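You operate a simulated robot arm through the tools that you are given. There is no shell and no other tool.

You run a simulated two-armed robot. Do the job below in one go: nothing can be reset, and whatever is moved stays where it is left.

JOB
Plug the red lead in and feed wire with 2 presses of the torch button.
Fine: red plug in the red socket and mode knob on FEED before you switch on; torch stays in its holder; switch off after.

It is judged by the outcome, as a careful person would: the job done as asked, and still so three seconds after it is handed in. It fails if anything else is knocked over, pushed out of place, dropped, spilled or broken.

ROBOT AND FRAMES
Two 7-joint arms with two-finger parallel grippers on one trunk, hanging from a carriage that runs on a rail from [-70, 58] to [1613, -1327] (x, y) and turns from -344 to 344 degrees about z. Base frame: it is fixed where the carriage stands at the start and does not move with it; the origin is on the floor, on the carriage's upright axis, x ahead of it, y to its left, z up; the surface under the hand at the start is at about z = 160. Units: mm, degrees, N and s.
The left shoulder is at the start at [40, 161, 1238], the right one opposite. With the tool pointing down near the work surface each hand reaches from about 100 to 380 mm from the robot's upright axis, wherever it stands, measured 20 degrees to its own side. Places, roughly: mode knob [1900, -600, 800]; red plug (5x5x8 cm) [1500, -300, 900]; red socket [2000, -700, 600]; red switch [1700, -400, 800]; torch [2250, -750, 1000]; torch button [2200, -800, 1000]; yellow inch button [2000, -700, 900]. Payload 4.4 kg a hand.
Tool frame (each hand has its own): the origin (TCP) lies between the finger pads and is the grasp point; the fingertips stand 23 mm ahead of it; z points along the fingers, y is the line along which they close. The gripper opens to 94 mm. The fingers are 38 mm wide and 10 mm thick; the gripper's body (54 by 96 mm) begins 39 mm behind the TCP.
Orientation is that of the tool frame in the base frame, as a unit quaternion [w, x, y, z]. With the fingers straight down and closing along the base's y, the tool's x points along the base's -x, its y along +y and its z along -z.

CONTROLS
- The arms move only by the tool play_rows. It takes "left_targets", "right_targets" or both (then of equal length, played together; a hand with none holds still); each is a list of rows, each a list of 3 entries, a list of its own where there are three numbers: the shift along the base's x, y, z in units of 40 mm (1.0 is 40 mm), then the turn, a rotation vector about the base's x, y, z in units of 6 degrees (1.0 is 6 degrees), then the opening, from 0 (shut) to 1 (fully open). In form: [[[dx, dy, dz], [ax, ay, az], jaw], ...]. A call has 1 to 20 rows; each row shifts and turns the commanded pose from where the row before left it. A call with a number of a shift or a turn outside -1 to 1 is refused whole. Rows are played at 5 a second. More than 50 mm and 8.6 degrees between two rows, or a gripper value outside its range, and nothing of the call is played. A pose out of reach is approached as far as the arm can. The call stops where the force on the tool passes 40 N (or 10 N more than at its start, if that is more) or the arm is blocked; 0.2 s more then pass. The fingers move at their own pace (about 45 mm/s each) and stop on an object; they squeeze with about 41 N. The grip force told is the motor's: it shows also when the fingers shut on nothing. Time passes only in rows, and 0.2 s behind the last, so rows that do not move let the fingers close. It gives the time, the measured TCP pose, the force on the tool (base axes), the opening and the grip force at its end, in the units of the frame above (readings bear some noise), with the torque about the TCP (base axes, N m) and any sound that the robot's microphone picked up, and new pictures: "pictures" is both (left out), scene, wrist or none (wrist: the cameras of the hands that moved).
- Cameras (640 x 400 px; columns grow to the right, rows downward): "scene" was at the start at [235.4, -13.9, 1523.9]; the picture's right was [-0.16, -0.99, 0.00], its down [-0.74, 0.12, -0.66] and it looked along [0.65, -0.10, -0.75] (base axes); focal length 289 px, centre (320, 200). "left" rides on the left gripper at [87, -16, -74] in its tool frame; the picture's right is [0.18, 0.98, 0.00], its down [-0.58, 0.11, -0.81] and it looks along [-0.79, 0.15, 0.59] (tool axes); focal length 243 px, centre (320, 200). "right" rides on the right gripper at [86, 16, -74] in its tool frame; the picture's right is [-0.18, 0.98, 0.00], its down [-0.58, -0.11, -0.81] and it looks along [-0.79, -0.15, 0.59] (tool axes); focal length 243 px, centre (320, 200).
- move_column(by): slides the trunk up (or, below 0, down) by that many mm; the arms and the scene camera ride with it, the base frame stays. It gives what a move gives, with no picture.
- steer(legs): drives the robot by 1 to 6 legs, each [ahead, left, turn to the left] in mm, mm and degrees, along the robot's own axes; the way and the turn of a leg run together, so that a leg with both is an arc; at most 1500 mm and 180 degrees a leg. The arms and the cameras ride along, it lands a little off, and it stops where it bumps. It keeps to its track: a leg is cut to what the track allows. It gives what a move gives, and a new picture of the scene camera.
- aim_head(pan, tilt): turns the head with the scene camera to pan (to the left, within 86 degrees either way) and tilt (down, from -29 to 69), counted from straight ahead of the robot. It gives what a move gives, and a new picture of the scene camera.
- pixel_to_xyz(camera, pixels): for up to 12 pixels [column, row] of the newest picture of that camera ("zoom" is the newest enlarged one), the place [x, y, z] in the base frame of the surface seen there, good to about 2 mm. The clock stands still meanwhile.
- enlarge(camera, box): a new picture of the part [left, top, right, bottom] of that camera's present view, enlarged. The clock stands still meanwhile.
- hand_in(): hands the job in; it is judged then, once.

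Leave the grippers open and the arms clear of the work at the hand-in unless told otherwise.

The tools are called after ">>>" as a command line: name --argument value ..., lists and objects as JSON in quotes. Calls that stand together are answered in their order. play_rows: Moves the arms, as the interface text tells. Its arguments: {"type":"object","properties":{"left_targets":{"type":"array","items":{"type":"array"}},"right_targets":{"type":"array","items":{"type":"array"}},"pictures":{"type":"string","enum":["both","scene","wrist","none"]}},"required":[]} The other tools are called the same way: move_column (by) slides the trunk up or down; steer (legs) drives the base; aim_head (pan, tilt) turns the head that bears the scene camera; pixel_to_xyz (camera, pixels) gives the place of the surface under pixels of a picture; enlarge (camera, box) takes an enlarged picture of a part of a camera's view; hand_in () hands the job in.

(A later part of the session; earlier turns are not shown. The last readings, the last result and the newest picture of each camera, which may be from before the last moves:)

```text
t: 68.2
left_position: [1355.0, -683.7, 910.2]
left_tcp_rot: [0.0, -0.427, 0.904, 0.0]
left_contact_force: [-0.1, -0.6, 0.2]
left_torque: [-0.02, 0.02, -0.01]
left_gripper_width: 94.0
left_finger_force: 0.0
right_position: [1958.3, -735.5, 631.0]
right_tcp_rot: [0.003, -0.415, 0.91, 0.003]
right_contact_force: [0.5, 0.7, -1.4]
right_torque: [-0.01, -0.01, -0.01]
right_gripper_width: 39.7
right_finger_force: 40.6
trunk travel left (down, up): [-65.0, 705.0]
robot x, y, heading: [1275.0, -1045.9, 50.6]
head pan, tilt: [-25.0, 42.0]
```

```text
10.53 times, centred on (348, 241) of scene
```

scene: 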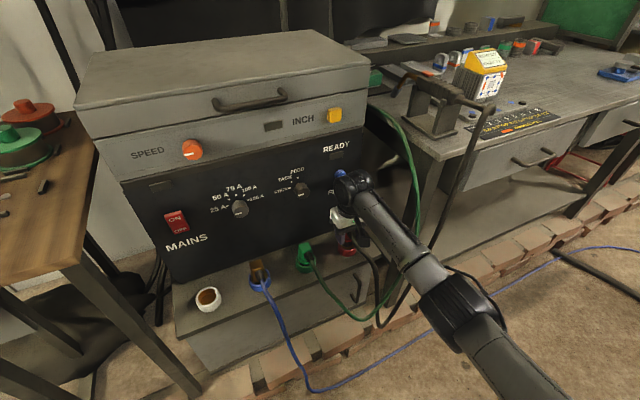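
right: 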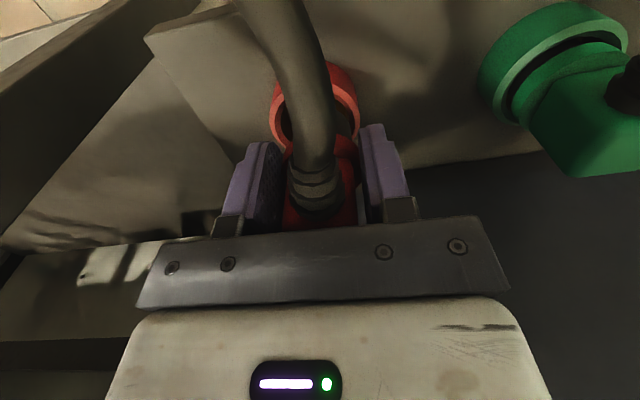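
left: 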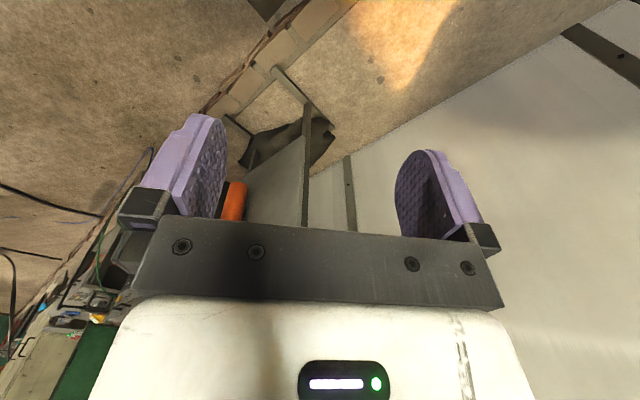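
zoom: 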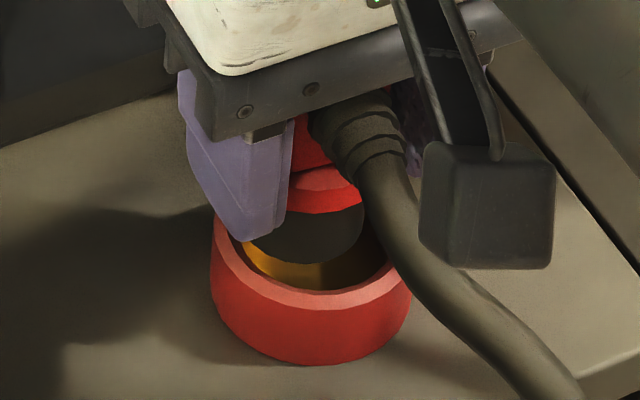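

Hand numbers (TCP x 1958 versus socket centre 1962.4) and the wrist view (ring centre about 4 mm to the picture's left of the tool axis) both say my earlier 3 mm shift was the wrong way. Shifting +4.5 mm in x and trying down again gently.

>>> play_rows --right_targets '[[[0.11, -0.005, 0], [0, 0, 0], 0], [[0, 0, 0], [0, 0, 0], 0], [[0, 0, -0.1], [0, 0, 0], 0], [[0, 0, -0.1], [0, 0, 0], 0], [[0, 0, -0.1], [0, 0, 0], 0], [[0, 0, -0.1], [0, 0, 0], 0]]' --pictures "both"

>>> enlarge --camera "right" --box '[220, 50, 420, 230]'

>>> enlarge --camera "scene" --box '[320, 222, 376, 260]'

```text
t: 69.5
left_position: [1354.7, -684.3, 908.5]
left_tcp_rot: [-0.001, -0.427, 0.904, 0.0]
left_contact_force: [0.4, 0.0, -0.1]
left_torque: [0.01, -0.02, 0.01]
left_gripper_width: 94.1
left_finger_force: 0.1
right_position: [1963.3, -733.2, 624.8]
right_tcp_rot: [0.005, -0.417, 0.909, 0.005]
right_contact_force: [-4.6, -6.6, 10.5]
right_torque: [-0.18, 0.02, -0.06]
right_gripper_width: 39.8
right_finger_force: 40.7
trunk travel left (down, up): [-65.0, 705.0]
robot x, y, heading: [1275.0, -1049.6, 50.6]
head pan, tilt: [-25.0, 42.0]
stopped in row 6 (right hand): the force on the tool passed its limit at 46 N (the readings are from after the stop); the commanded pose is now the measured one
```

scene: 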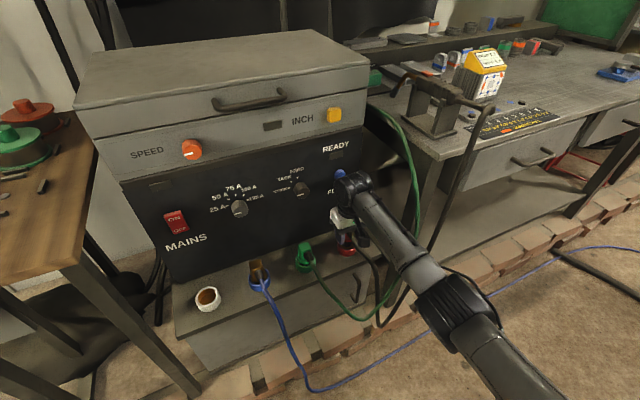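
right: 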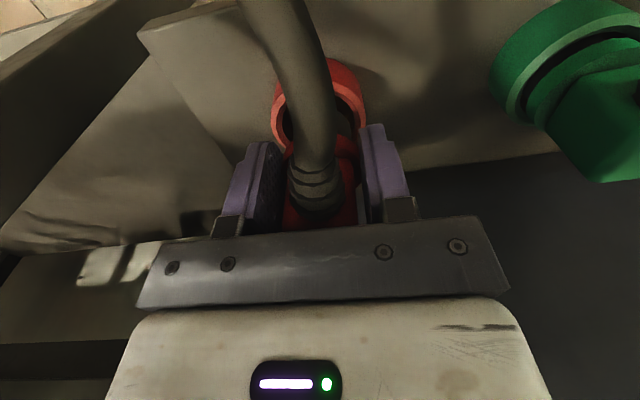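

```text
2.22 times, centred on (320, 140) of right
```

zoom: 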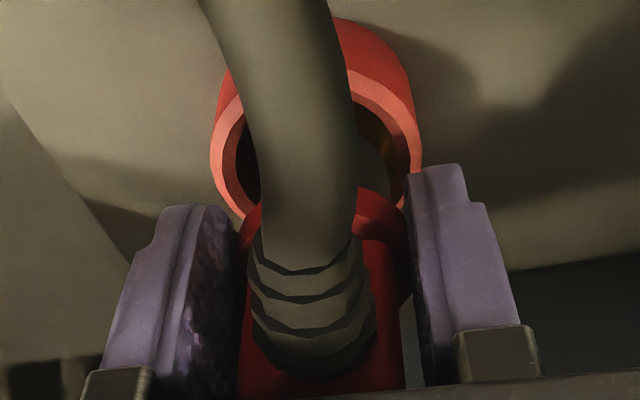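

```text
10.53 times, centred on (348, 241) of scene
```

zoom: 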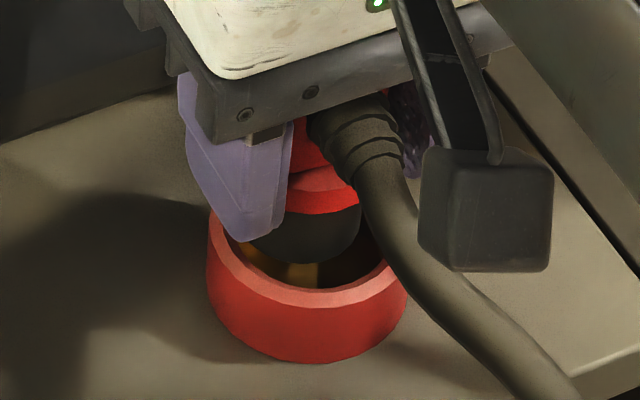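

Stopped again at rim level; force and torque put the contact on the far side of the plug (about 20 mm ahead of the TCP). So it must come back towards the robot. Raising 5 mm, shifting about 5 mm back, and trying again.

>>> play_rows --right_targets '[[[0, 0, 0.12], [0, 0, 0], 0], [[-0.06, -0.11, 0], [0, 0, 0], 0], [[0, 0, 0], [0, 0, 0], 0], [[0, 0, -0.1], [0, 0, 0], 0], [[0, 0, -0.1], [0, 0, 0], 0], [[0, 0, -0.1], [0, 0, 0], 0], [[0, 0, -0.1], [0, 0, 0], 0]]' --pictures "both"

>>> enlarge --camera "right" --box '[220, 50, 420, 230]'

>>> enlarge --camera "scene" --box '[320, 222, 376, 260]'

```text
t: 70.9
left_position: [1354.7, -683.9, 909.1]
left_tcp_rot: [0.0, -0.426, 0.905, -0.001]
left_contact_force: [0.4, 0.6, -0.9]
left_torque: [-0.01, 0.0, 0.01]
left_gripper_width: 93.7
left_finger_force: 0.1
right_position: [1961.7, -736.8, 624.5]
right_tcp_rot: [0.007, -0.417, 0.909, 0.009]
right_contact_force: [-6.5, -7.0, 11.2]
right_torque: [-0.11, 0.11, 0.01]
right_gripper_width: 39.7
right_finger_force: 40.7
trunk travel left (down, up): [-65.0, 705.0]
robot x, y, heading: [1275.3, -1048.0, 50.5]
head pan, tilt: [-25.0, 42.0]
stopped in row 6 (right hand): the force on the tool passed its limit at 46 N (the readings are from after the stop); the commanded pose is now the measured one
```

scene: 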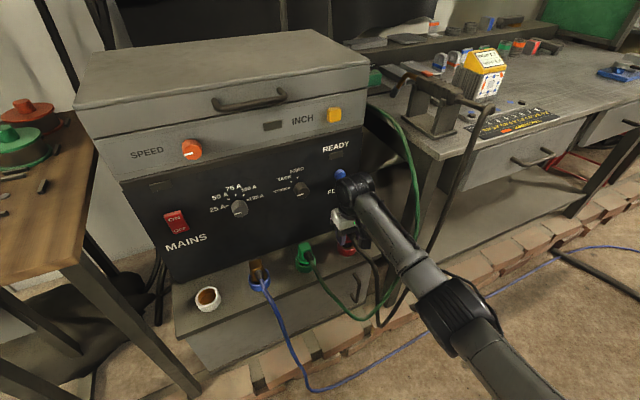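
right: 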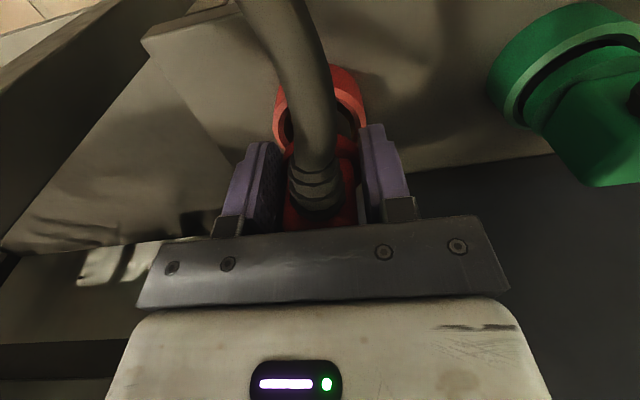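

```text
2.22 times, centred on (320, 140) of right
```

zoom: 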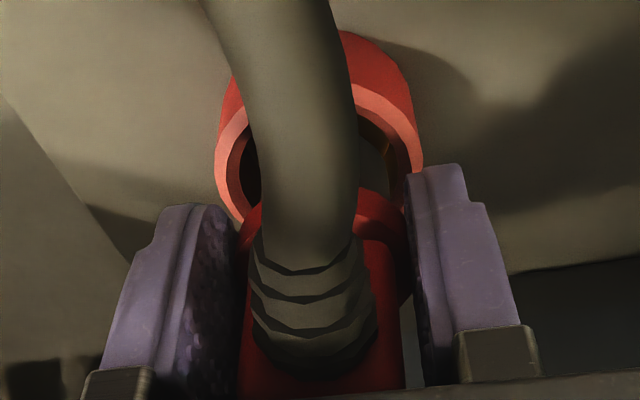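

```text
10.53 times, centred on (348, 241) of scene
```

zoom: 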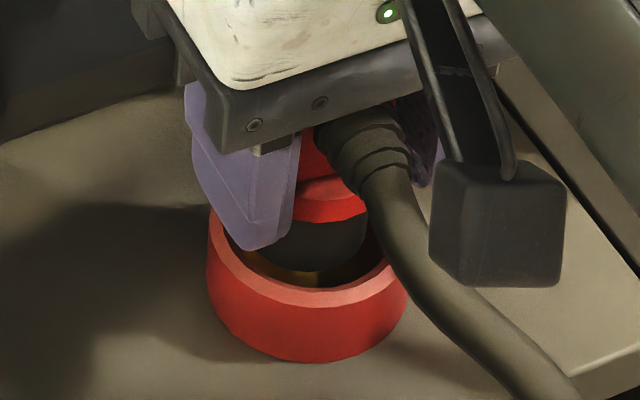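

The contact is again on the far side, and the view shows about 6 mm gap in front and none behind; the hand has also leaned by 1.3°. I'll raise 5 mm, take out the lean, shift about 3.5 mm back, and retry.

>>> play_rows --right_targets '[[[0, 0, 0.12], [0, 0, 0], 0], [[-0.055, -0.065, 0], [-0.21, 0.05, 0], 0], [[0, 0, 0], [0, 0, 0], 0]]' --pictures "both"

>>> enlarge --camera "right" --box '[220, 50, 420, 230]'

>>> enlarge --camera "scene" --box '[320, 222, 376, 260]'

```text
t: 71.7
left_position: [1355.6, -683.3, 909.1]
left_tcp_rot: [-0.001, -0.427, 0.904, -0.001]
left_contact_force: [0.5, 0.4, -0.2]
left_torque: [-0.02, 0.0, -0.01]
left_gripper_width: 93.7
left_finger_force: 0.1
right_position: [1960.3, -739.1, 629.0]
right_tcp_rot: [0.0, -0.417, 0.909, 0.0]
right_contact_force: [-1.0, 0.9, -1.4]
right_torque: [-0.03, -0.01, 0.01]
right_gripper_width: 39.7
right_finger_force: 40.7
trunk travel left (down, up): [-65.0, 705.0]
robot x, y, heading: [1276.0, -1047.5, 51.0]
head pan, tilt: [-25.0, 42.0]
```

scene: 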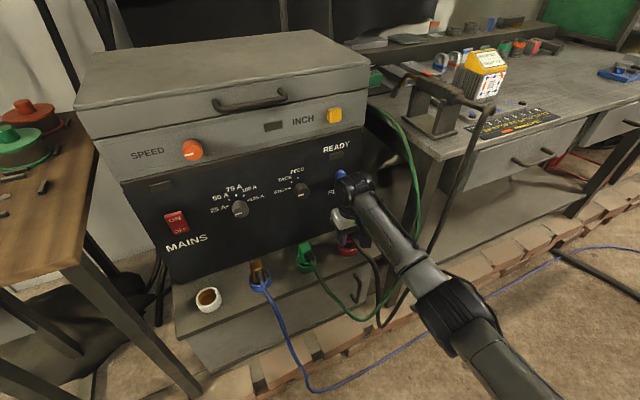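
right: 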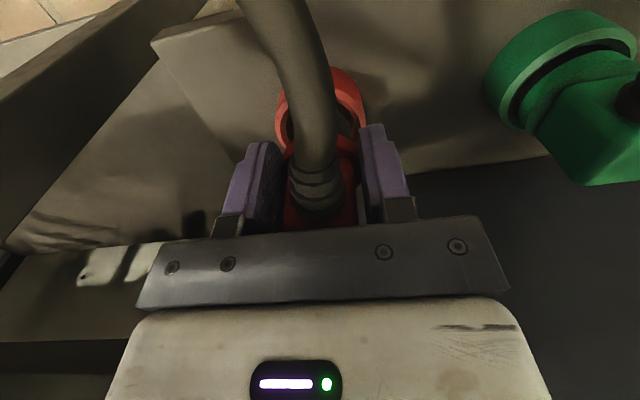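

```text
2.22 times, centred on (320, 140) of right
```

zoom: 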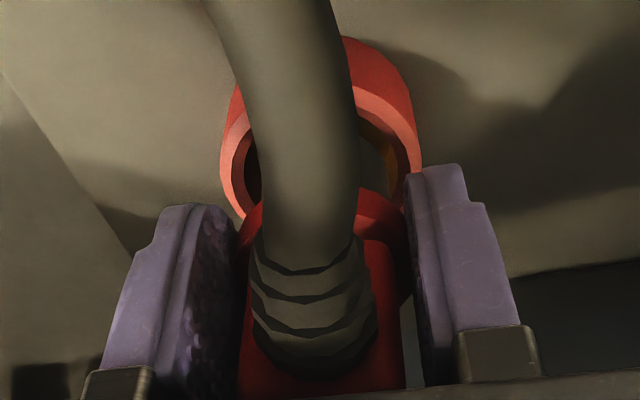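

```text
10.53 times, centred on (348, 241) of scene
```

zoom: 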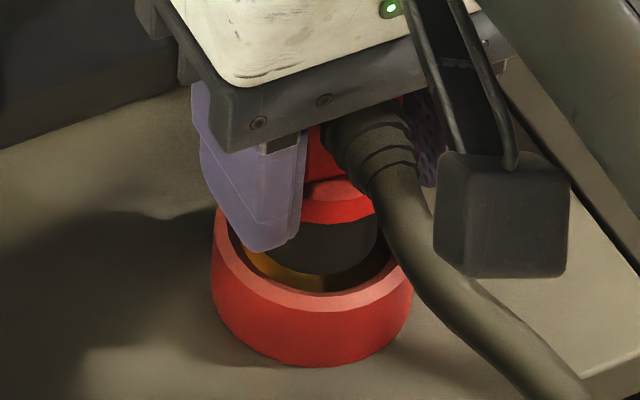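

Laterally the plug is now centred on the ring in both views. Descending in 4 mm steps.

>>> play_rows --right_targets '[[[0, 0, -0.1], [0, 0, 0], 0], [[0, 0, -0.1], [0, 0, 0], 0], [[0, 0, -0.1], [0, 0, 0], 0], [[0, 0, -0.1], [0, 0, 0], 0], [[0, 0, -0.1], [0, 0, 0], 0]]' --pictures "both"

>>> enlarge --camera "scene" --box '[320, 222, 376, 260]'

```text
t: 72.9
left_position: [1355.8, -683.6, 909.2]
left_tcp_rot: [0.0, -0.427, 0.904, -0.001]
left_contact_force: [0.1, -0.4, 0.0]
left_torque: [0.01, -0.02, 0.04]
left_gripper_width: 93.9
left_finger_force: 0.1
right_position: [1959.0, -738.8, 608.5]
right_tcp_rot: [0.0, -0.417, 0.909, -0.001]
right_contact_force: [1.0, 0.8, -0.6]
right_torque: [-0.02, 0.0, 0.0]
right_gripper_width: 39.4
right_finger_force: 41.0
trunk travel left (down, up): [-65.0, 705.0]
robot x, y, heading: [1280.1, -1049.9, 50.5]
head pan, tilt: [-25.0, 42.0]
```

scene: 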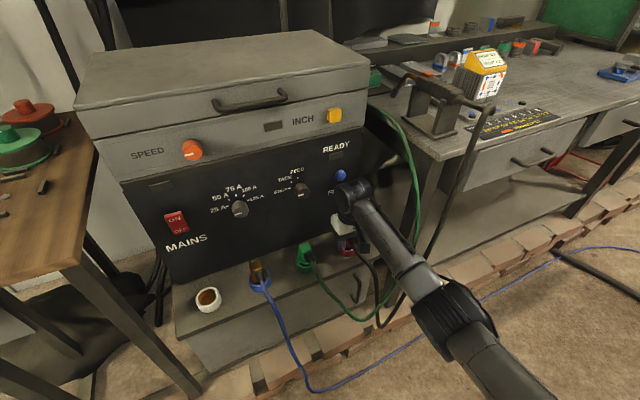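
right: 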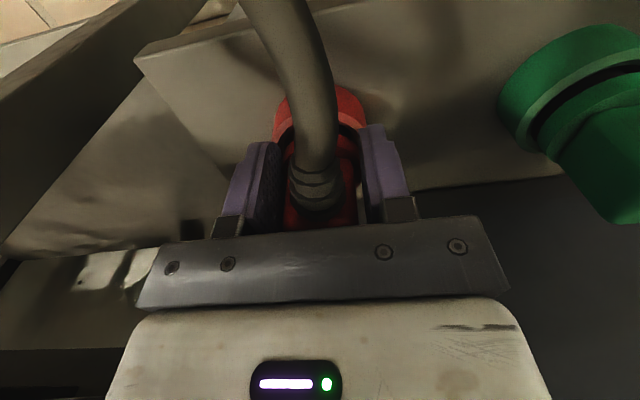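

```text
10.53 times, centred on (348, 241) of scene
```

zoom: 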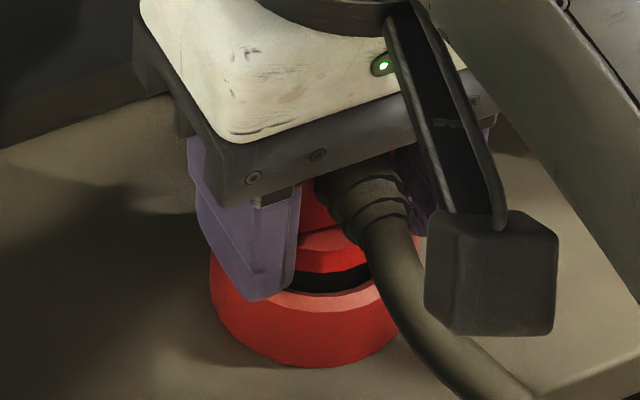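

It went in with no resistance (TCP 608.5). Pressing the last few millimetres in 2 mm steps until it seats.

>>> play_rows --right_targets '[[[0, 0, -0.05], [0, 0, 0], 0], [[0, 0, -0.05], [0, 0, 0], 0], [[0, 0, -0.04], [0, 0, 0], 0], [[0, 0, 0], [0, 0, 0], 0]]' --pictures "none"

>>> enlarge --camera "scene" --box '[320, 222, 376, 260]'

```text
t: 73.9
left_position: [1356.7, -684.6, 909.8]
left_tcp_rot: [0.0, -0.427, 0.904, 0.0]
left_contact_force: [-0.4, -0.7, 0.3]
left_torque: [0.0, -0.01, -0.02]
left_gripper_width: 94.0
left_finger_force: 0.1
right_position: [1960.6, -738.3, 604.1]
right_tcp_rot: [0.001, -0.417, 0.909, 0.0]
right_contact_force: [-8.6, -5.2, 20.7]
right_torque: [-0.17, -0.06, -0.07]
right_gripper_width: 39.6
right_finger_force: 41.3
trunk travel left (down, up): [-65.0, 705.0]
robot x, y, heading: [1273.5, -1051.5, 50.4]
head pan, tilt: [-25.0, 42.0]
```

```text
10.53 times, centred on (348, 241) of scene
```

zoom: 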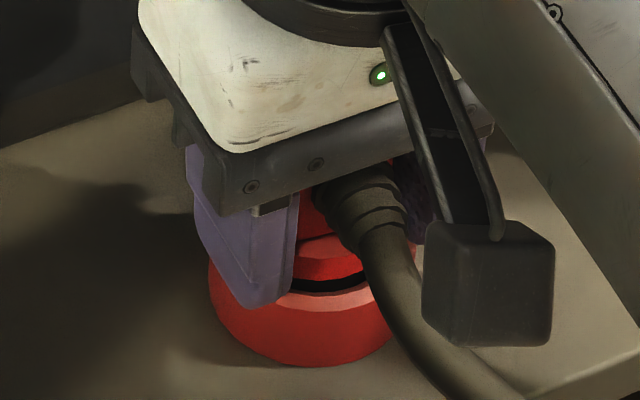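

Now 21 N upward at TCP 604.1, matching the expected seat. One more firm 2 mm push, then I'll open the fingers.

>>> play_rows --right_targets '[[[0, 0, -0.04], [0, 0, 0], 0], [[0, 0, 0], [0, 0, 0], 0]]' --pictures "none"

```text
t: 74.5
left_position: [1355.4, -683.8, 909.2]
left_tcp_rot: [0.0, -0.427, 0.904, 0.0]
left_contact_force: [-0.2, 0.0, 0.5]
left_torque: [0.03, 0.01, -0.01]
left_gripper_width: 93.7
left_finger_force: 0.0
right_position: [1961.0, -737.1, 605.0]
right_tcp_rot: [0.002, -0.417, 0.909, 0.002]
right_contact_force: [-4.6, -4.4, 8.4]
right_torque: [-0.14, 0.0, -0.06]
right_gripper_width: 39.5
right_finger_force: 41.1
trunk travel left (down, up): [-65.0, 705.0]
robot x, y, heading: [1274.5, -1052.4, 50.3]
head pan, tilt: [-25.0, 42.0]
stopped in row 2 (right hand): the force on the tool passed its limit at 43 N (the readings are from after the stop); the commanded pose is now the measured one
```

It bottomed out at 43 N. Opening the fingers and looking.

>>> play_rows --right_targets '[[[0, 0, 0], [0, 0, 0], 0.75], [[0, 0, 0], [0, 0, 0], 0.75], [[0, 0, 0], [0, 0, 0], 0.75], [[0, 0, 0], [0, 0, 0], 0.75]]' --pictures "both"

>>> enlarge --camera "scene" --box '[320, 222, 376, 260]'

>>> enlarge --camera "right" --box '[220, 50, 420, 230]'

```text
t: 75.5
left_position: [1356.6, -683.4, 909.7]
left_tcp_rot: [0.0, -0.427, 0.904, 0.0]
left_contact_force: [1.1, -0.5, -0.1]
left_torque: [-0.05, 0.02, 0.0]
left_gripper_width: 94.0
left_finger_force: 0.1
right_position: [1959.8, -736.8, 604.2]
right_tcp_rot: [0.002, -0.417, 0.909, 0.001]
right_contact_force: [-0.2, -0.5, -0.2]
right_torque: [0.0, -0.01, 0.0]
right_gripper_width: 70.3
right_finger_force: 0.0
trunk travel left (down, up): [-65.0, 705.0]
robot x, y, heading: [1277.6, -1049.9, 50.6]
head pan, tilt: [-25.0, 42.0]
```

scene: 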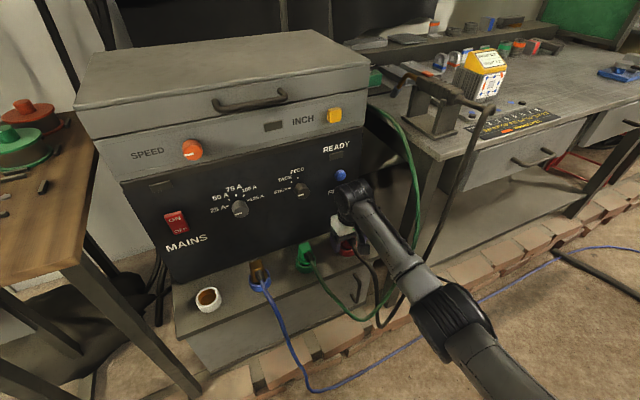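
right: 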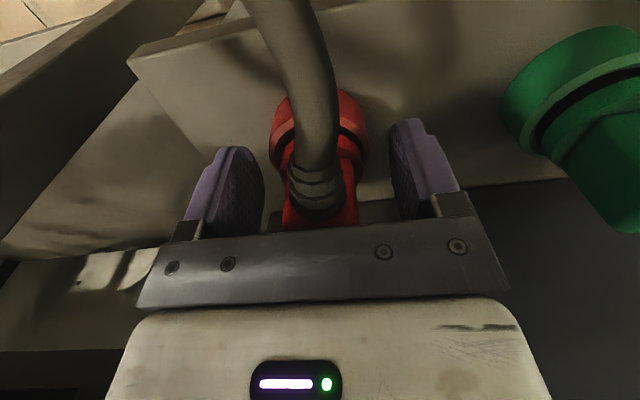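

```text
10.53 times, centred on (348, 241) of scene
```

zoom: 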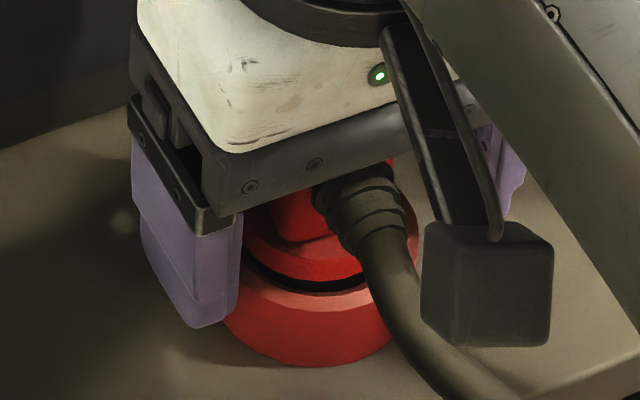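

```text
2.22 times, centred on (320, 140) of right
```

zoom: 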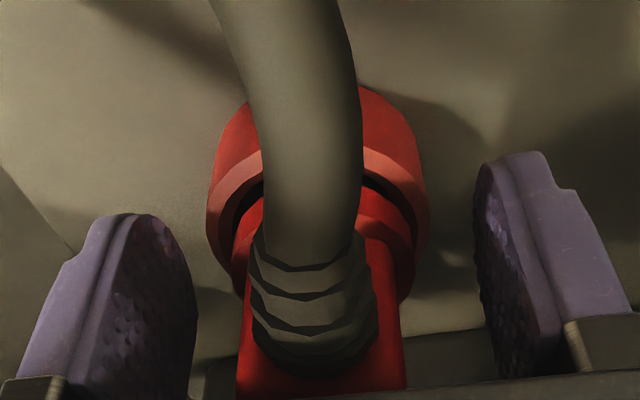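

The plug stays in the ring. Withdrawing straight up 100 mm, then back 120 mm.

>>> play_rows --right_targets '[[[0, 0, 0.3], [0, 0, 0], 0.9], [[0, 0, 0.4], [0, 0, 0], 0.9], [[0, 0, 0.6], [0, 0, 0], 0.9], [[0, 0, 0.6], [0, 0, 0], 0.9], [[0, 0, 0.6], [0, 0, 0], 0.9], [[-0.477, -0.579, 0], [0, 0, 0], 0.9], [[-0.477, -0.579, 0], [0, 0, 0], 0.9], [[-0.477, -0.579, 0], [0, 0, 0], 0.9], [[-0.477, -0.579, 0], [0, 0, 0], 0.9], [[-0.477, -0.579, 0], [0, 0, 0], 0.9]]' --pictures "both"

>>> enlarge --camera "scene" --box '[280, 215, 376, 275]'

```text
t: 77.7
left_position: [1355.6, -684.4, 909.6]
left_tcp_rot: [-0.001, -0.427, 0.904, 0.0]
left_contact_force: [-0.3, 0.5, 1.0]
left_torque: [0.01, 0.02, -0.01]
left_gripper_width: 94.1
left_finger_force: 0.1
right_position: [1863.0, -854.3, 704.5]
right_tcp_rot: [0.001, -0.417, 0.909, 0.001]
right_contact_force: [0.5, -0.3, 0.3]
right_torque: [0.05, -0.01, 0.01]
right_gripper_width: 84.6
right_finger_force: 0.0
trunk travel left (down, up): [-65.0, 705.0]
robot x, y, heading: [1276.6, -1047.7, 50.3]
head pan, tilt: [-25.0, 42.0]
```

scene: 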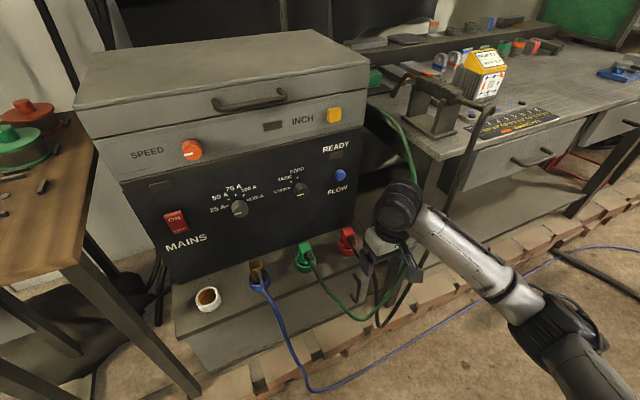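
right: 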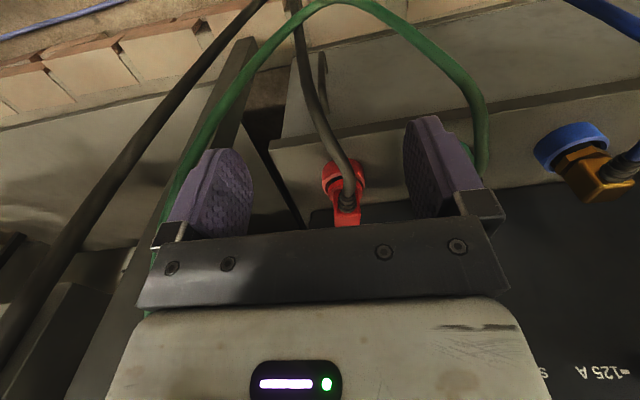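

```text
6.67 times, centred on (328, 245) of scene
```

zoom: 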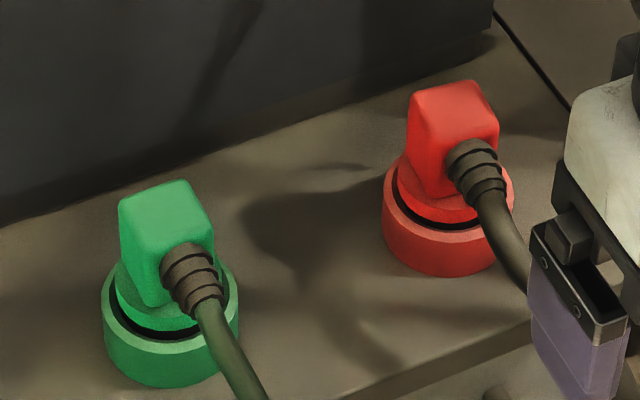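

The red plug sits upright in the red ring just like the green one. I'll compare their top heights.

>>> pixel_to_xyz --camera "zoom" --pixels '[[450, 100], [430, 100], [485, 110], [165, 200], [145, 200], [195, 210], [420, 205], [140, 305], [400, 215], [120, 320], [455, 240], [150, 345]]'

```text
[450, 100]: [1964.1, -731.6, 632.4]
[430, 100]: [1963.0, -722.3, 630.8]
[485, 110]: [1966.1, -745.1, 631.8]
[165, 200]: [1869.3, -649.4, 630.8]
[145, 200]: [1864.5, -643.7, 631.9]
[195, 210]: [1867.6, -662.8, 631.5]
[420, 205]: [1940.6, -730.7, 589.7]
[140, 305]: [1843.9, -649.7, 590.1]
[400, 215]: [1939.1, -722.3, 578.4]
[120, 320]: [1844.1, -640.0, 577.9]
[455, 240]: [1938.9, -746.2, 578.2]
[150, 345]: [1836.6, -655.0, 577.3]
```

Both plugs have identical heights (top 631.5, flange 590), so the red plug is fully seated. Next, the mode knob: I'll turn the right hand from pointing down to pointing forward while moving to a staging point about 110 mm in front of the knob.

>>> play_rows --right_targets '[[[-0.048, 0.223, 0.1425], [0.758, -0.652, 0], 0.9], [[-0.048, 0.223, 0.1425], [0.758, -0.652, 0], 0.9], [[-0.048, 0.223, 0.1425], [0.758, -0.652, 0], 0.9], [[-0.048, 0.223, 0.1425], [0.758, -0.652, 0], 0.9], [[-0.048, 0.223, 0.1425], [0.758, -0.652, 0], 0.9], [[-0.048, 0.223, 0.1425], [0.758, -0.652, 0], 0.9], [[-0.048, 0.223, 0.1425], [0.758, -0.652, 0], 0.9], [[-0.048, 0.223, 0.1425], [0.758, -0.652, 0], 0.9]]' --pictures "both"

```text
t: 79.5
left_position: [1355.4, -682.5, 910.2]
left_tcp_rot: [-0.001, -0.426, 0.905, 0.0]
left_contact_force: [0.6, -1.6, -0.2]
left_torque: [0.01, 0.01, 0.02]
left_gripper_width: 94.1
left_finger_force: 0.0
right_position: [1849.9, -781.5, 750.9]
right_tcp_rot: [0.372, -0.38, 0.829, 0.171]
right_contact_force: [0.5, -0.6, -0.5]
right_torque: [-0.01, -0.01, 0.01]
right_gripper_width: 84.7
right_finger_force: 0.1
trunk travel left (down, up): [-65.0, 705.0]
robot x, y, heading: [1276.0, -1046.0, 50.5]
head pan, tilt: [-25.0, 42.0]
```

scene: 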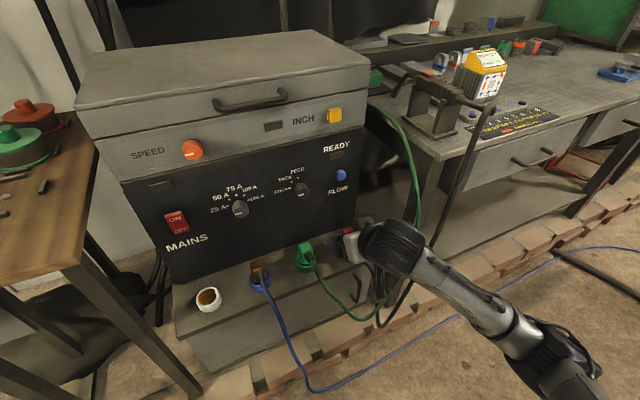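
right: 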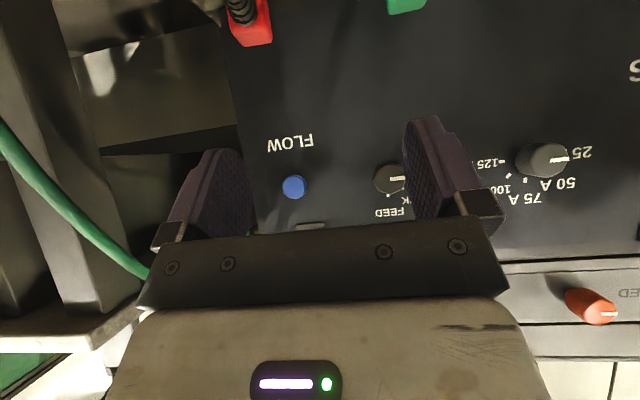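

Halfway (48°) with no trouble; the wrist view shows the knobs upside-down, mode knob at (388,178). Continuing the turn.

>>> play_rows --right_targets '[[[-0.1, 0.18, 0.12], [0.758, -0.652, 0], 0.9], [[-0.1, 0.18, 0.12], [0.758, -0.652, 0], 0.9], [[-0.1, 0.18, 0.12], [0.758, -0.652, 0], 0.9], [[-0.1, 0.18, 0.12], [0.758, -0.652, 0], 0.9], [[-0.1, 0.18, 0.12], [0.758, -0.652, 0], 0.9], [[-0.1, 0.18, 0.12], [0.758, -0.652, 0], 0.9], [[0, 0, 0], [0.758, -0.652, 0], 0.9], [[0, 0, 0], [0, 0, 0], 0.9]]' --pictures "both"

```text
t: 81.3
left_position: [1356.6, -683.4, 909.4]
left_tcp_rot: [0.0, -0.426, 0.905, -0.001]
left_contact_force: [-0.2, 0.2, 0.0]
left_torque: [0.0, 0.0, 0.0]
left_gripper_width: 94.2
left_finger_force: 0.1
right_position: [1826.2, -738.9, 779.6]
right_tcp_rot: [0.645, -0.295, 0.64, 0.296]
right_contact_force: [0.5, 0.4, -0.1]
right_torque: [-0.01, -0.01, 0.02]
right_gripper_width: 84.7
right_finger_force: 0.0
trunk travel left (down, up): [-65.0, 705.0]
robot x, y, heading: [1272.1, -1048.1, 50.8]
head pan, tilt: [-25.0, 42.0]
```

scene: 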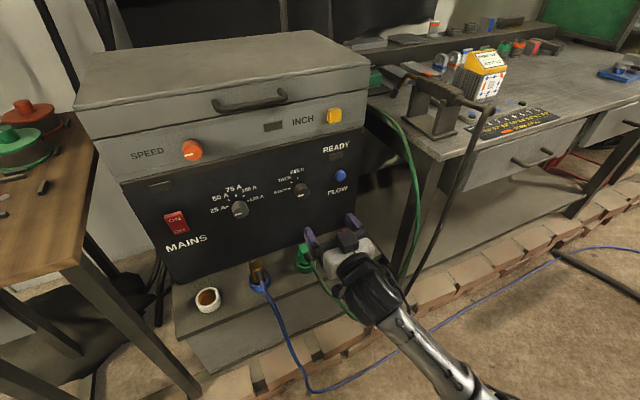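
right: 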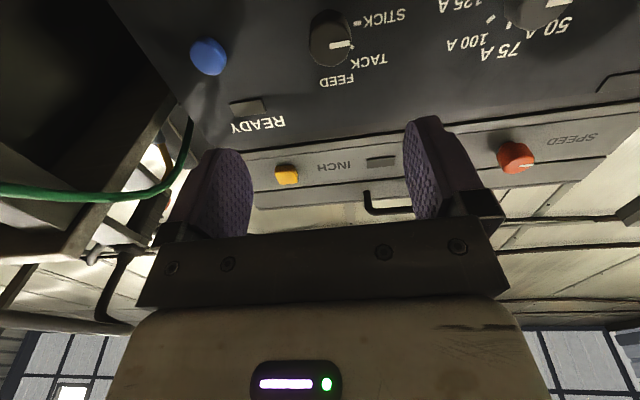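

The tool points forward now. In the wrist view the mode knob is at (331,38), its pointer aimed at STICK. Measuring it.

>>> enlarge --camera "right" --box '[250, 0, 420, 106]'

>>> enlarge --camera "scene" --box '[250, 160, 362, 230]'

```text
3.76 times, centred on (335, 53) of right
```

zoom: 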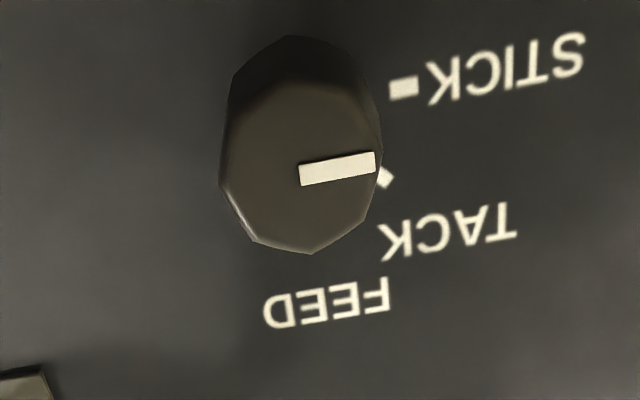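

```text
5.71 times, centred on (306, 195) of scene
```

zoom: 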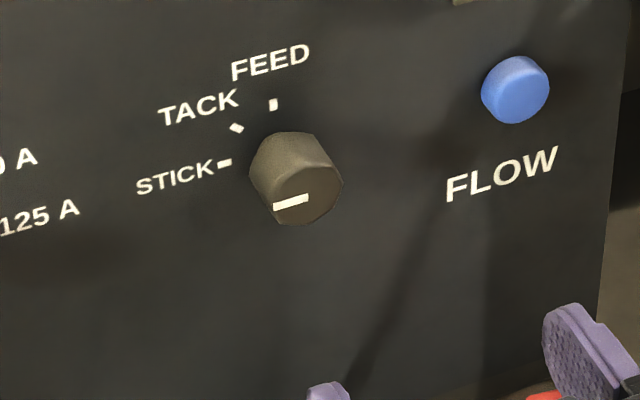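

>>> pixel_to_xyz --camera "zoom" --pixels '[[310, 197], [282, 200], [330, 190], [305, 180], [305, 218], [285, 150], [260, 170], [273, 104], [225, 162], [237, 128], [400, 200], [330, 160]]'

>>> pixel_to_xyz --camera "right" --pixels '[[332, 44], [323, 46], [350, 43], [330, 28], [330, 62], [312, 40], [345, 35], [338, 44]]'

```text
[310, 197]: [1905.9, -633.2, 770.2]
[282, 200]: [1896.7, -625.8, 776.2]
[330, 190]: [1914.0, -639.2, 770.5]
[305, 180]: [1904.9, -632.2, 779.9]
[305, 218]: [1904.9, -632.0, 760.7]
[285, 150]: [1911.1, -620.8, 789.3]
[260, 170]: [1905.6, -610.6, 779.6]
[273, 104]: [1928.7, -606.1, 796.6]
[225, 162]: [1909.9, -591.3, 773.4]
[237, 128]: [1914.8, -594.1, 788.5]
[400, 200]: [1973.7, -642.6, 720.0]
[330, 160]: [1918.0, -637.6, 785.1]
```

```text
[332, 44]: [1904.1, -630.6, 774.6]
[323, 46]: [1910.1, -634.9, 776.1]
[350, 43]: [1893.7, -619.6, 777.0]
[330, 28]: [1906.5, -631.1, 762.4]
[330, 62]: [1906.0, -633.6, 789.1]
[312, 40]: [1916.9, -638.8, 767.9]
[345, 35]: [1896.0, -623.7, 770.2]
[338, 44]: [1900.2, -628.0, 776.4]
```

Knob centre is u-aligned with the FEED tick: about (1909.7, -629.9 at grip depth), z 774, front face about 35 mm off the panel. I'll roll the hand -45° (so the turn to +45° stays in wrist range) while moving to 85 mm in front.

>>> play_rows --right_targets '[[[0.086, 0.128, -0.0175], [-0.612, -0.713, 0.17], 0.9], [[0.086, 0.128, -0.0175], [-0.612, -0.713, 0], 0.9], [[0.086, 0.128, -0.0175], [-0.612, -0.713, 0], 0.9], [[0.086, 0.128, -0.0175], [-0.612, -0.713, 0], 0.9], [[0.086, 0.128, -0.0175], [-0.612, -0.713, 0], 0.9], [[0.086, 0.128, -0.0175], [-0.612, -0.713, 0], 0.9], [[0.086, 0.128, -0.0175], [-0.612, -0.713, 0], 0.9], [[0.086, 0.128, -0.0175], [-0.612, -0.713, 0], 0.9], [[0, 0, 0], [0, 0, 0], 0.9]]' --pictures "both"

```text
t: 83.3
left_position: [1355.4, -682.8, 909.3]
left_tcp_rot: [0.0, -0.426, 0.905, 0.0]
left_contact_force: [0.3, -0.4, 0.1]
left_torque: [0.0, 0.0, 0.02]
left_gripper_width: 93.9
left_finger_force: 0.1
right_position: [1853.0, -698.6, 772.6]
right_tcp_rot: [0.703, -0.526, 0.477, 0.032]
right_contact_force: [-0.4, -1.0, 0.4]
right_torque: [-0.01, 0.0, -0.02]
right_gripper_width: 84.4
right_finger_force: 0.1
trunk travel left (down, up): [-65.0, 705.0]
robot x, y, heading: [1277.3, -1048.7, 50.5]
head pan, tilt: [-25.0, 42.0]
```

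scene: 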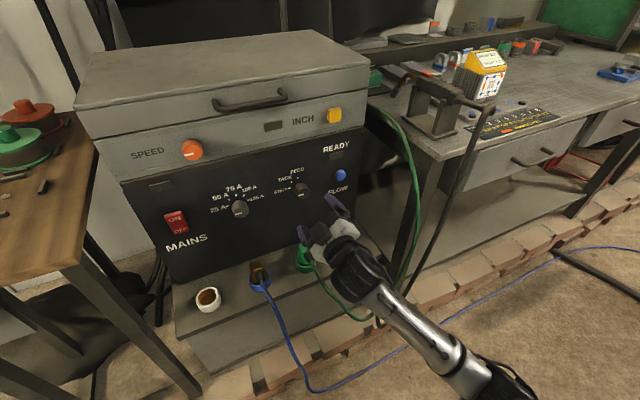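
right: 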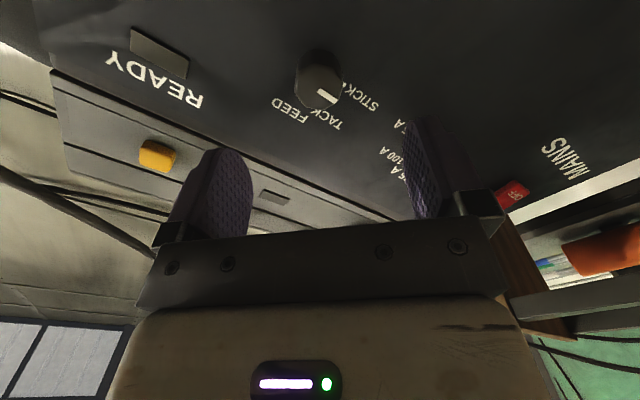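

Aligned on the knob's axis (it sits at (319,82), where the tool axis projects). Advancing 86 mm so the fingers straddle the knob, tips about 9 mm short of the panel.

>>> play_rows --right_targets '[[[0.34, 0.415, 0.01], [0, 0, 0], 0.9], [[0.34, 0.415, 0.01], [0, 0, 0], 0.9], [[0.34, 0.415, 0.01], [0, 0, 0], 0.9], [[0.34, 0.415, 0], [0, 0, 0], 0.9], [[0, 0, 0], [0, 0, 0], 0.9]]' --pictures "both"

>>> enlarge --camera "scene" --box '[250, 160, 362, 230]'

```text
t: 84.5
left_position: [1355.3, -683.7, 910.4]
left_tcp_rot: [0.0, -0.427, 0.904, -0.001]
left_contact_force: [0.0, -0.6, 0.1]
left_torque: [0.04, 0.01, 0.0]
left_gripper_width: 94.0
left_finger_force: 0.0
right_position: [1906.7, -631.8, 774.3]
right_tcp_rot: [0.703, -0.525, 0.478, 0.032]
right_contact_force: [0.7, 0.0, 0.3]
right_torque: [0.02, 0.01, -0.01]
right_gripper_width: 84.8
right_finger_force: 0.0
trunk travel left (down, up): [-65.0, 705.0]
robot x, y, heading: [1276.1, -1049.6, 50.5]
head pan, tilt: [-25.0, 42.0]
```

scene: 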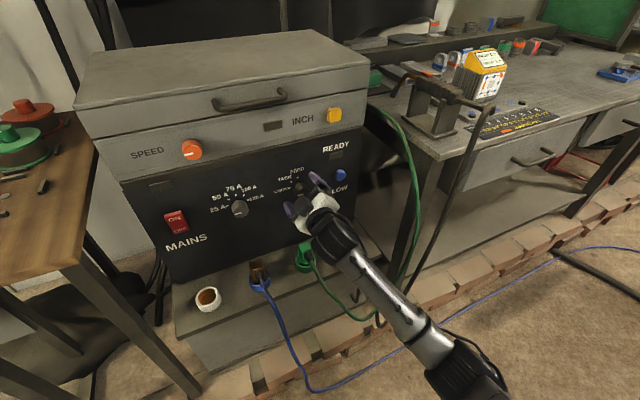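
right: 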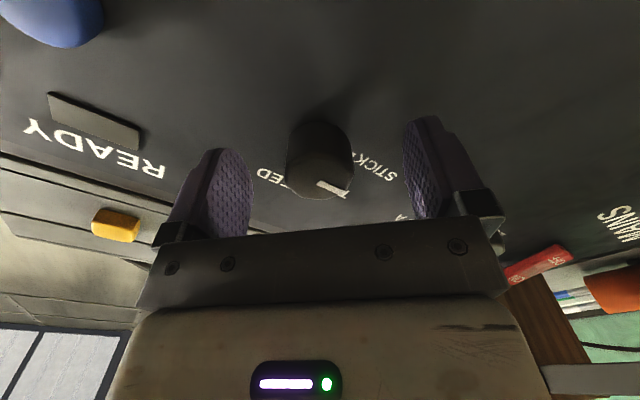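

```text
5.71 times, centred on (306, 195) of scene
```

zoom: 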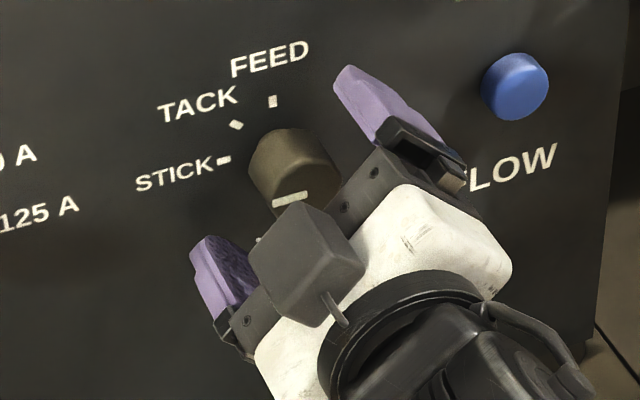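

The fingers straddle the knob symmetrically. Closing on it.

>>> play_rows --right_targets '[[[0, 0, 0], [0, 0, 0], 0], [[0, 0, 0], [0, 0, 0], 0], [[0, 0, 0], [0, 0, 0], 0], [[0, 0, 0], [0, 0, 0], 0], [[0, 0, 0], [0, 0, 0], 0]]' --pictures "wrist"

```text
t: 85.7
left_position: [1355.4, -684.2, 909.4]
left_tcp_rot: [0.0, -0.427, 0.904, -0.001]
left_contact_force: [0.4, -0.5, -0.1]
left_torque: [0.04, -0.01, 0.01]
left_gripper_width: 94.0
left_finger_force: 0.0
right_position: [1906.8, -632.0, 774.4]
right_tcp_rot: [0.704, -0.525, 0.478, 0.032]
right_contact_force: [-1.0, -3.4, 3.3]
right_torque: [0.01, 0.0, -0.19]
right_gripper_width: 33.4
right_finger_force: 45.5
trunk travel left (down, up): [-65.0, 705.0]
robot x, y, heading: [1277.1, -1048.1, 50.4]
head pan, tilt: [-25.0, 42.0]
```

right: 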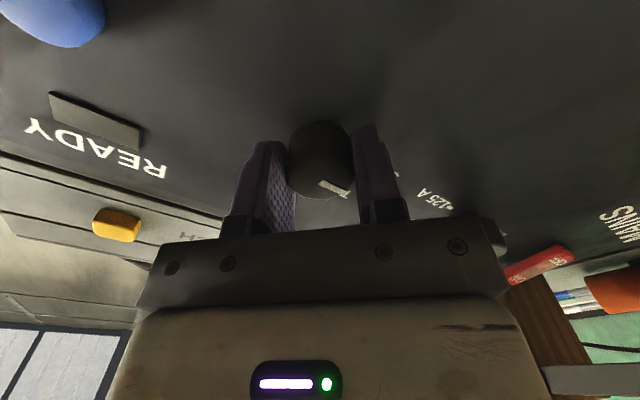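

Gripped at 33.4 mm. Turning clockwise 90° about the forward axis, in 6° steps.

>>> play_rows --right_targets '[[[0, 0, 0], [0.637, 0.77, 0], 0], [[0, 0, 0], [0.637, 0.77, 0], 0], [[0, 0, 0], [0.637, 0.77, 0], 0], [[0, 0, 0], [0.637, 0.77, 0], 0], [[0, 0, 0], [0.637, 0.77, 0], 0], [[0, 0, 0], [0.637, 0.77, 0], 0], [[0, 0, 0], [0.637, 0.77, 0], 0], [[0, 0, 0], [0.637, 0.77, 0], 0], [[0, 0, 0], [0.637, 0.77, 0], 0], [[0, 0, 0], [0.637, 0.77, 0], 0], [[0, 0, 0], [0.637, 0.77, 0], 0], [[0, 0, 0], [0.637, 0.77, 0], 0], [[0, 0, 0], [0.637, 0.77, 0], 0], [[0, 0, 0], [0.637, 0.77, 0], 0], [[0, 0, 0], [0.637, 0.77, 0], 0]]' --pictures "both"

>>> enlarge --camera "right" --box '[220, 80, 420, 240]'

>>> enlarge --camera "scene" --box '[250, 160, 362, 230]'

```text
t: 88.9
left_position: [1356.0, -681.8, 910.2]
left_tcp_rot: [0.0, -0.426, 0.905, 0.0]
left_contact_force: [0.1, 0.0, 0.3]
left_torque: [-0.02, -0.01, 0.02]
left_gripper_width: 94.3
left_finger_force: 0.0
right_position: [1906.9, -630.8, 774.6]
right_tcp_rot: [0.473, -0.036, 0.707, 0.525]
right_contact_force: [-6.6, -5.0, 9.8]
right_torque: [-0.29, 0.19, 0.44]
right_gripper_width: 33.3
right_finger_force: 45.3
trunk travel left (down, up): [-65.0, 705.0]
robot x, y, heading: [1277.4, -1048.2, 50.5]
head pan, tilt: [-25.0, 42.0]
```

scene: 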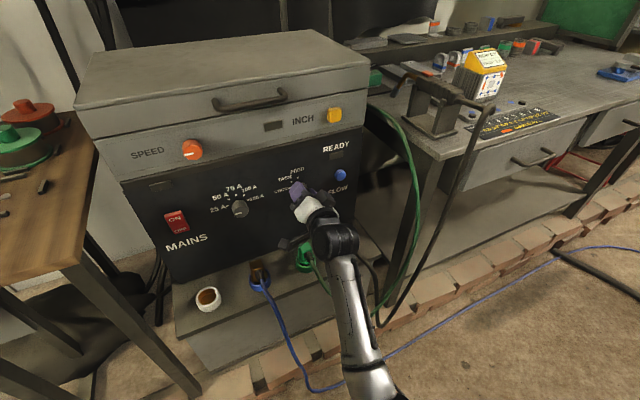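
right: 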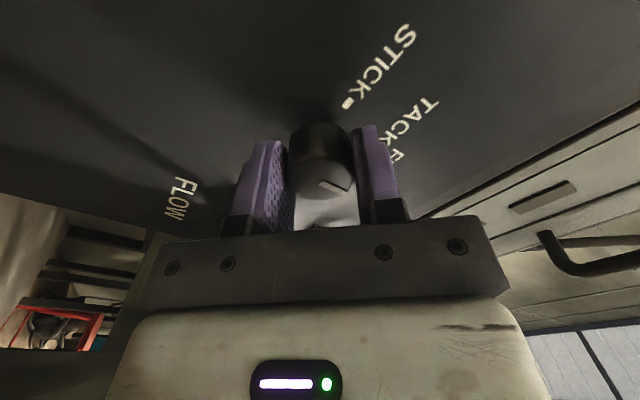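

```text
2.50 times, centred on (320, 160) of right
```

zoom: 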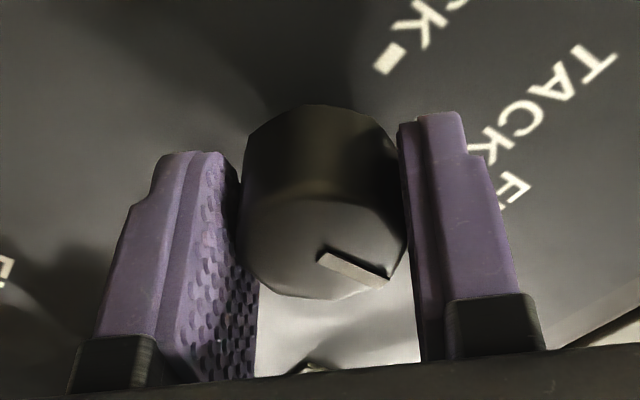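

```text
5.71 times, centred on (306, 195) of scene
```

zoom: 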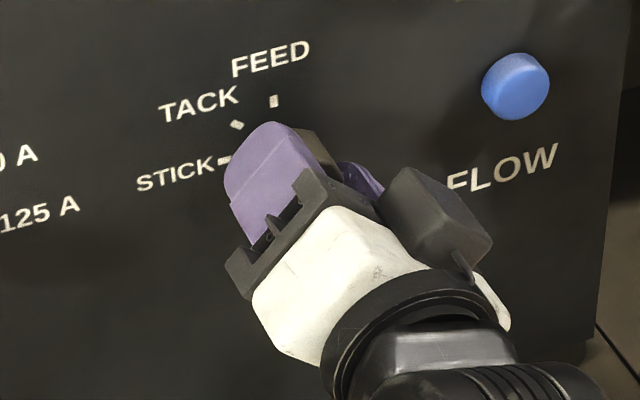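

The hand turned the full 90°. The pointer relative to the hand slid only a little. Opening the fingers and backing off 70 mm to read the pointer.

>>> play_rows --right_targets '[[[0, 0, 0], [0, 0, 0], 0.9], [[0, 0, 0], [0, 0, 0], 0.9], [[0, 0, 0], [0, 0, 0], 0.9], [[0, 0, 0], [0, 0, 0], 0.9], [[-0.34, -0.415, 0], [0, 0, 0], 0.9], [[-0.34, -0.415, 0], [0, 0, 0], 0.9], [[-0.34, -0.415, 0], [0, 0, 0], 0.9], [[-0.34, -0.415, 0], [0, 0, 0], 0.9], [[-0.34, -0.415, 0], [0, 0, 0], 0.9]]' --pictures "both"

>>> enlarge --camera "scene" --box '[250, 160, 362, 230]'

>>> enlarge --camera "right" --box '[240, 20, 420, 140]'

```text
t: 90.9
left_position: [1355.8, -683.2, 908.6]
left_tcp_rot: [-0.001, -0.427, 0.904, -0.001]
left_contact_force: [-0.7, -0.8, -0.8]
left_torque: [0.0, -0.01, 0.0]
left_gripper_width: 93.8
left_finger_force: 0.0
right_position: [1839.4, -716.7, 773.5]
right_tcp_rot: [0.474, -0.038, 0.707, 0.523]
right_contact_force: [0.5, -0.8, -0.3]
right_torque: [0.04, 0.01, -0.02]
right_gripper_width: 84.7
right_finger_force: 0.1
trunk travel left (down, up): [-65.0, 705.0]
robot x, y, heading: [1272.2, -1050.3, 50.6]
head pan, tilt: [-25.0, 42.0]
```

scene: 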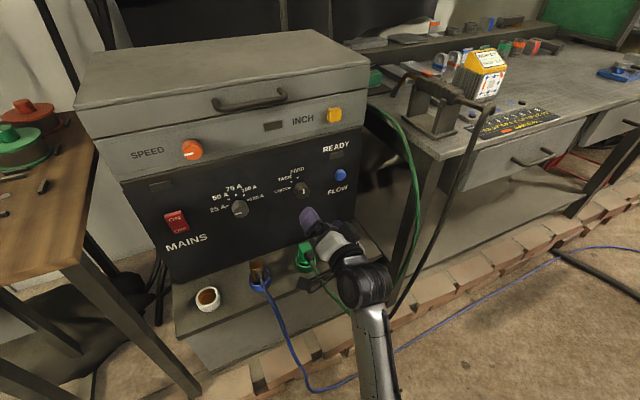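
right: 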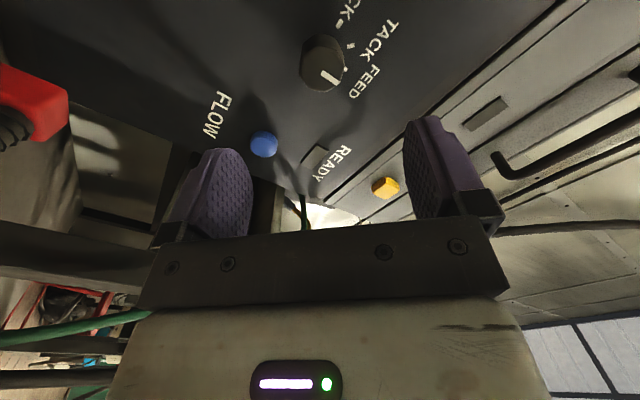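

```text
5.71 times, centred on (306, 195) of scene
```

zoom: 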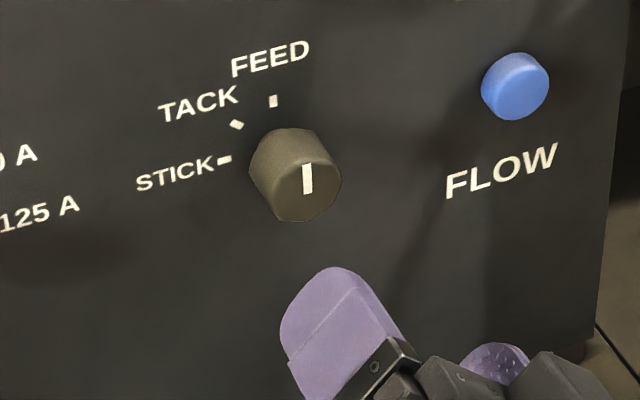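

```text
3.33 times, centred on (330, 80) of right
```

zoom: 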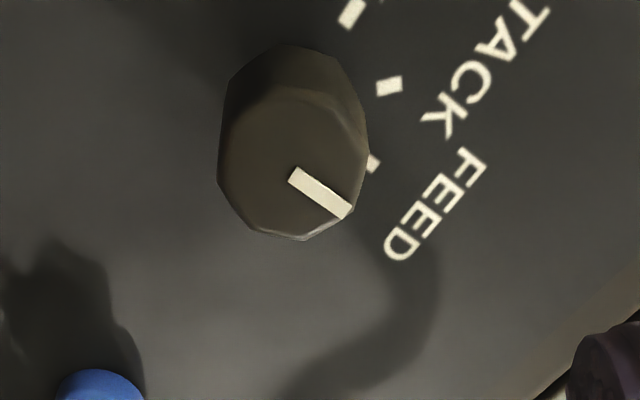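

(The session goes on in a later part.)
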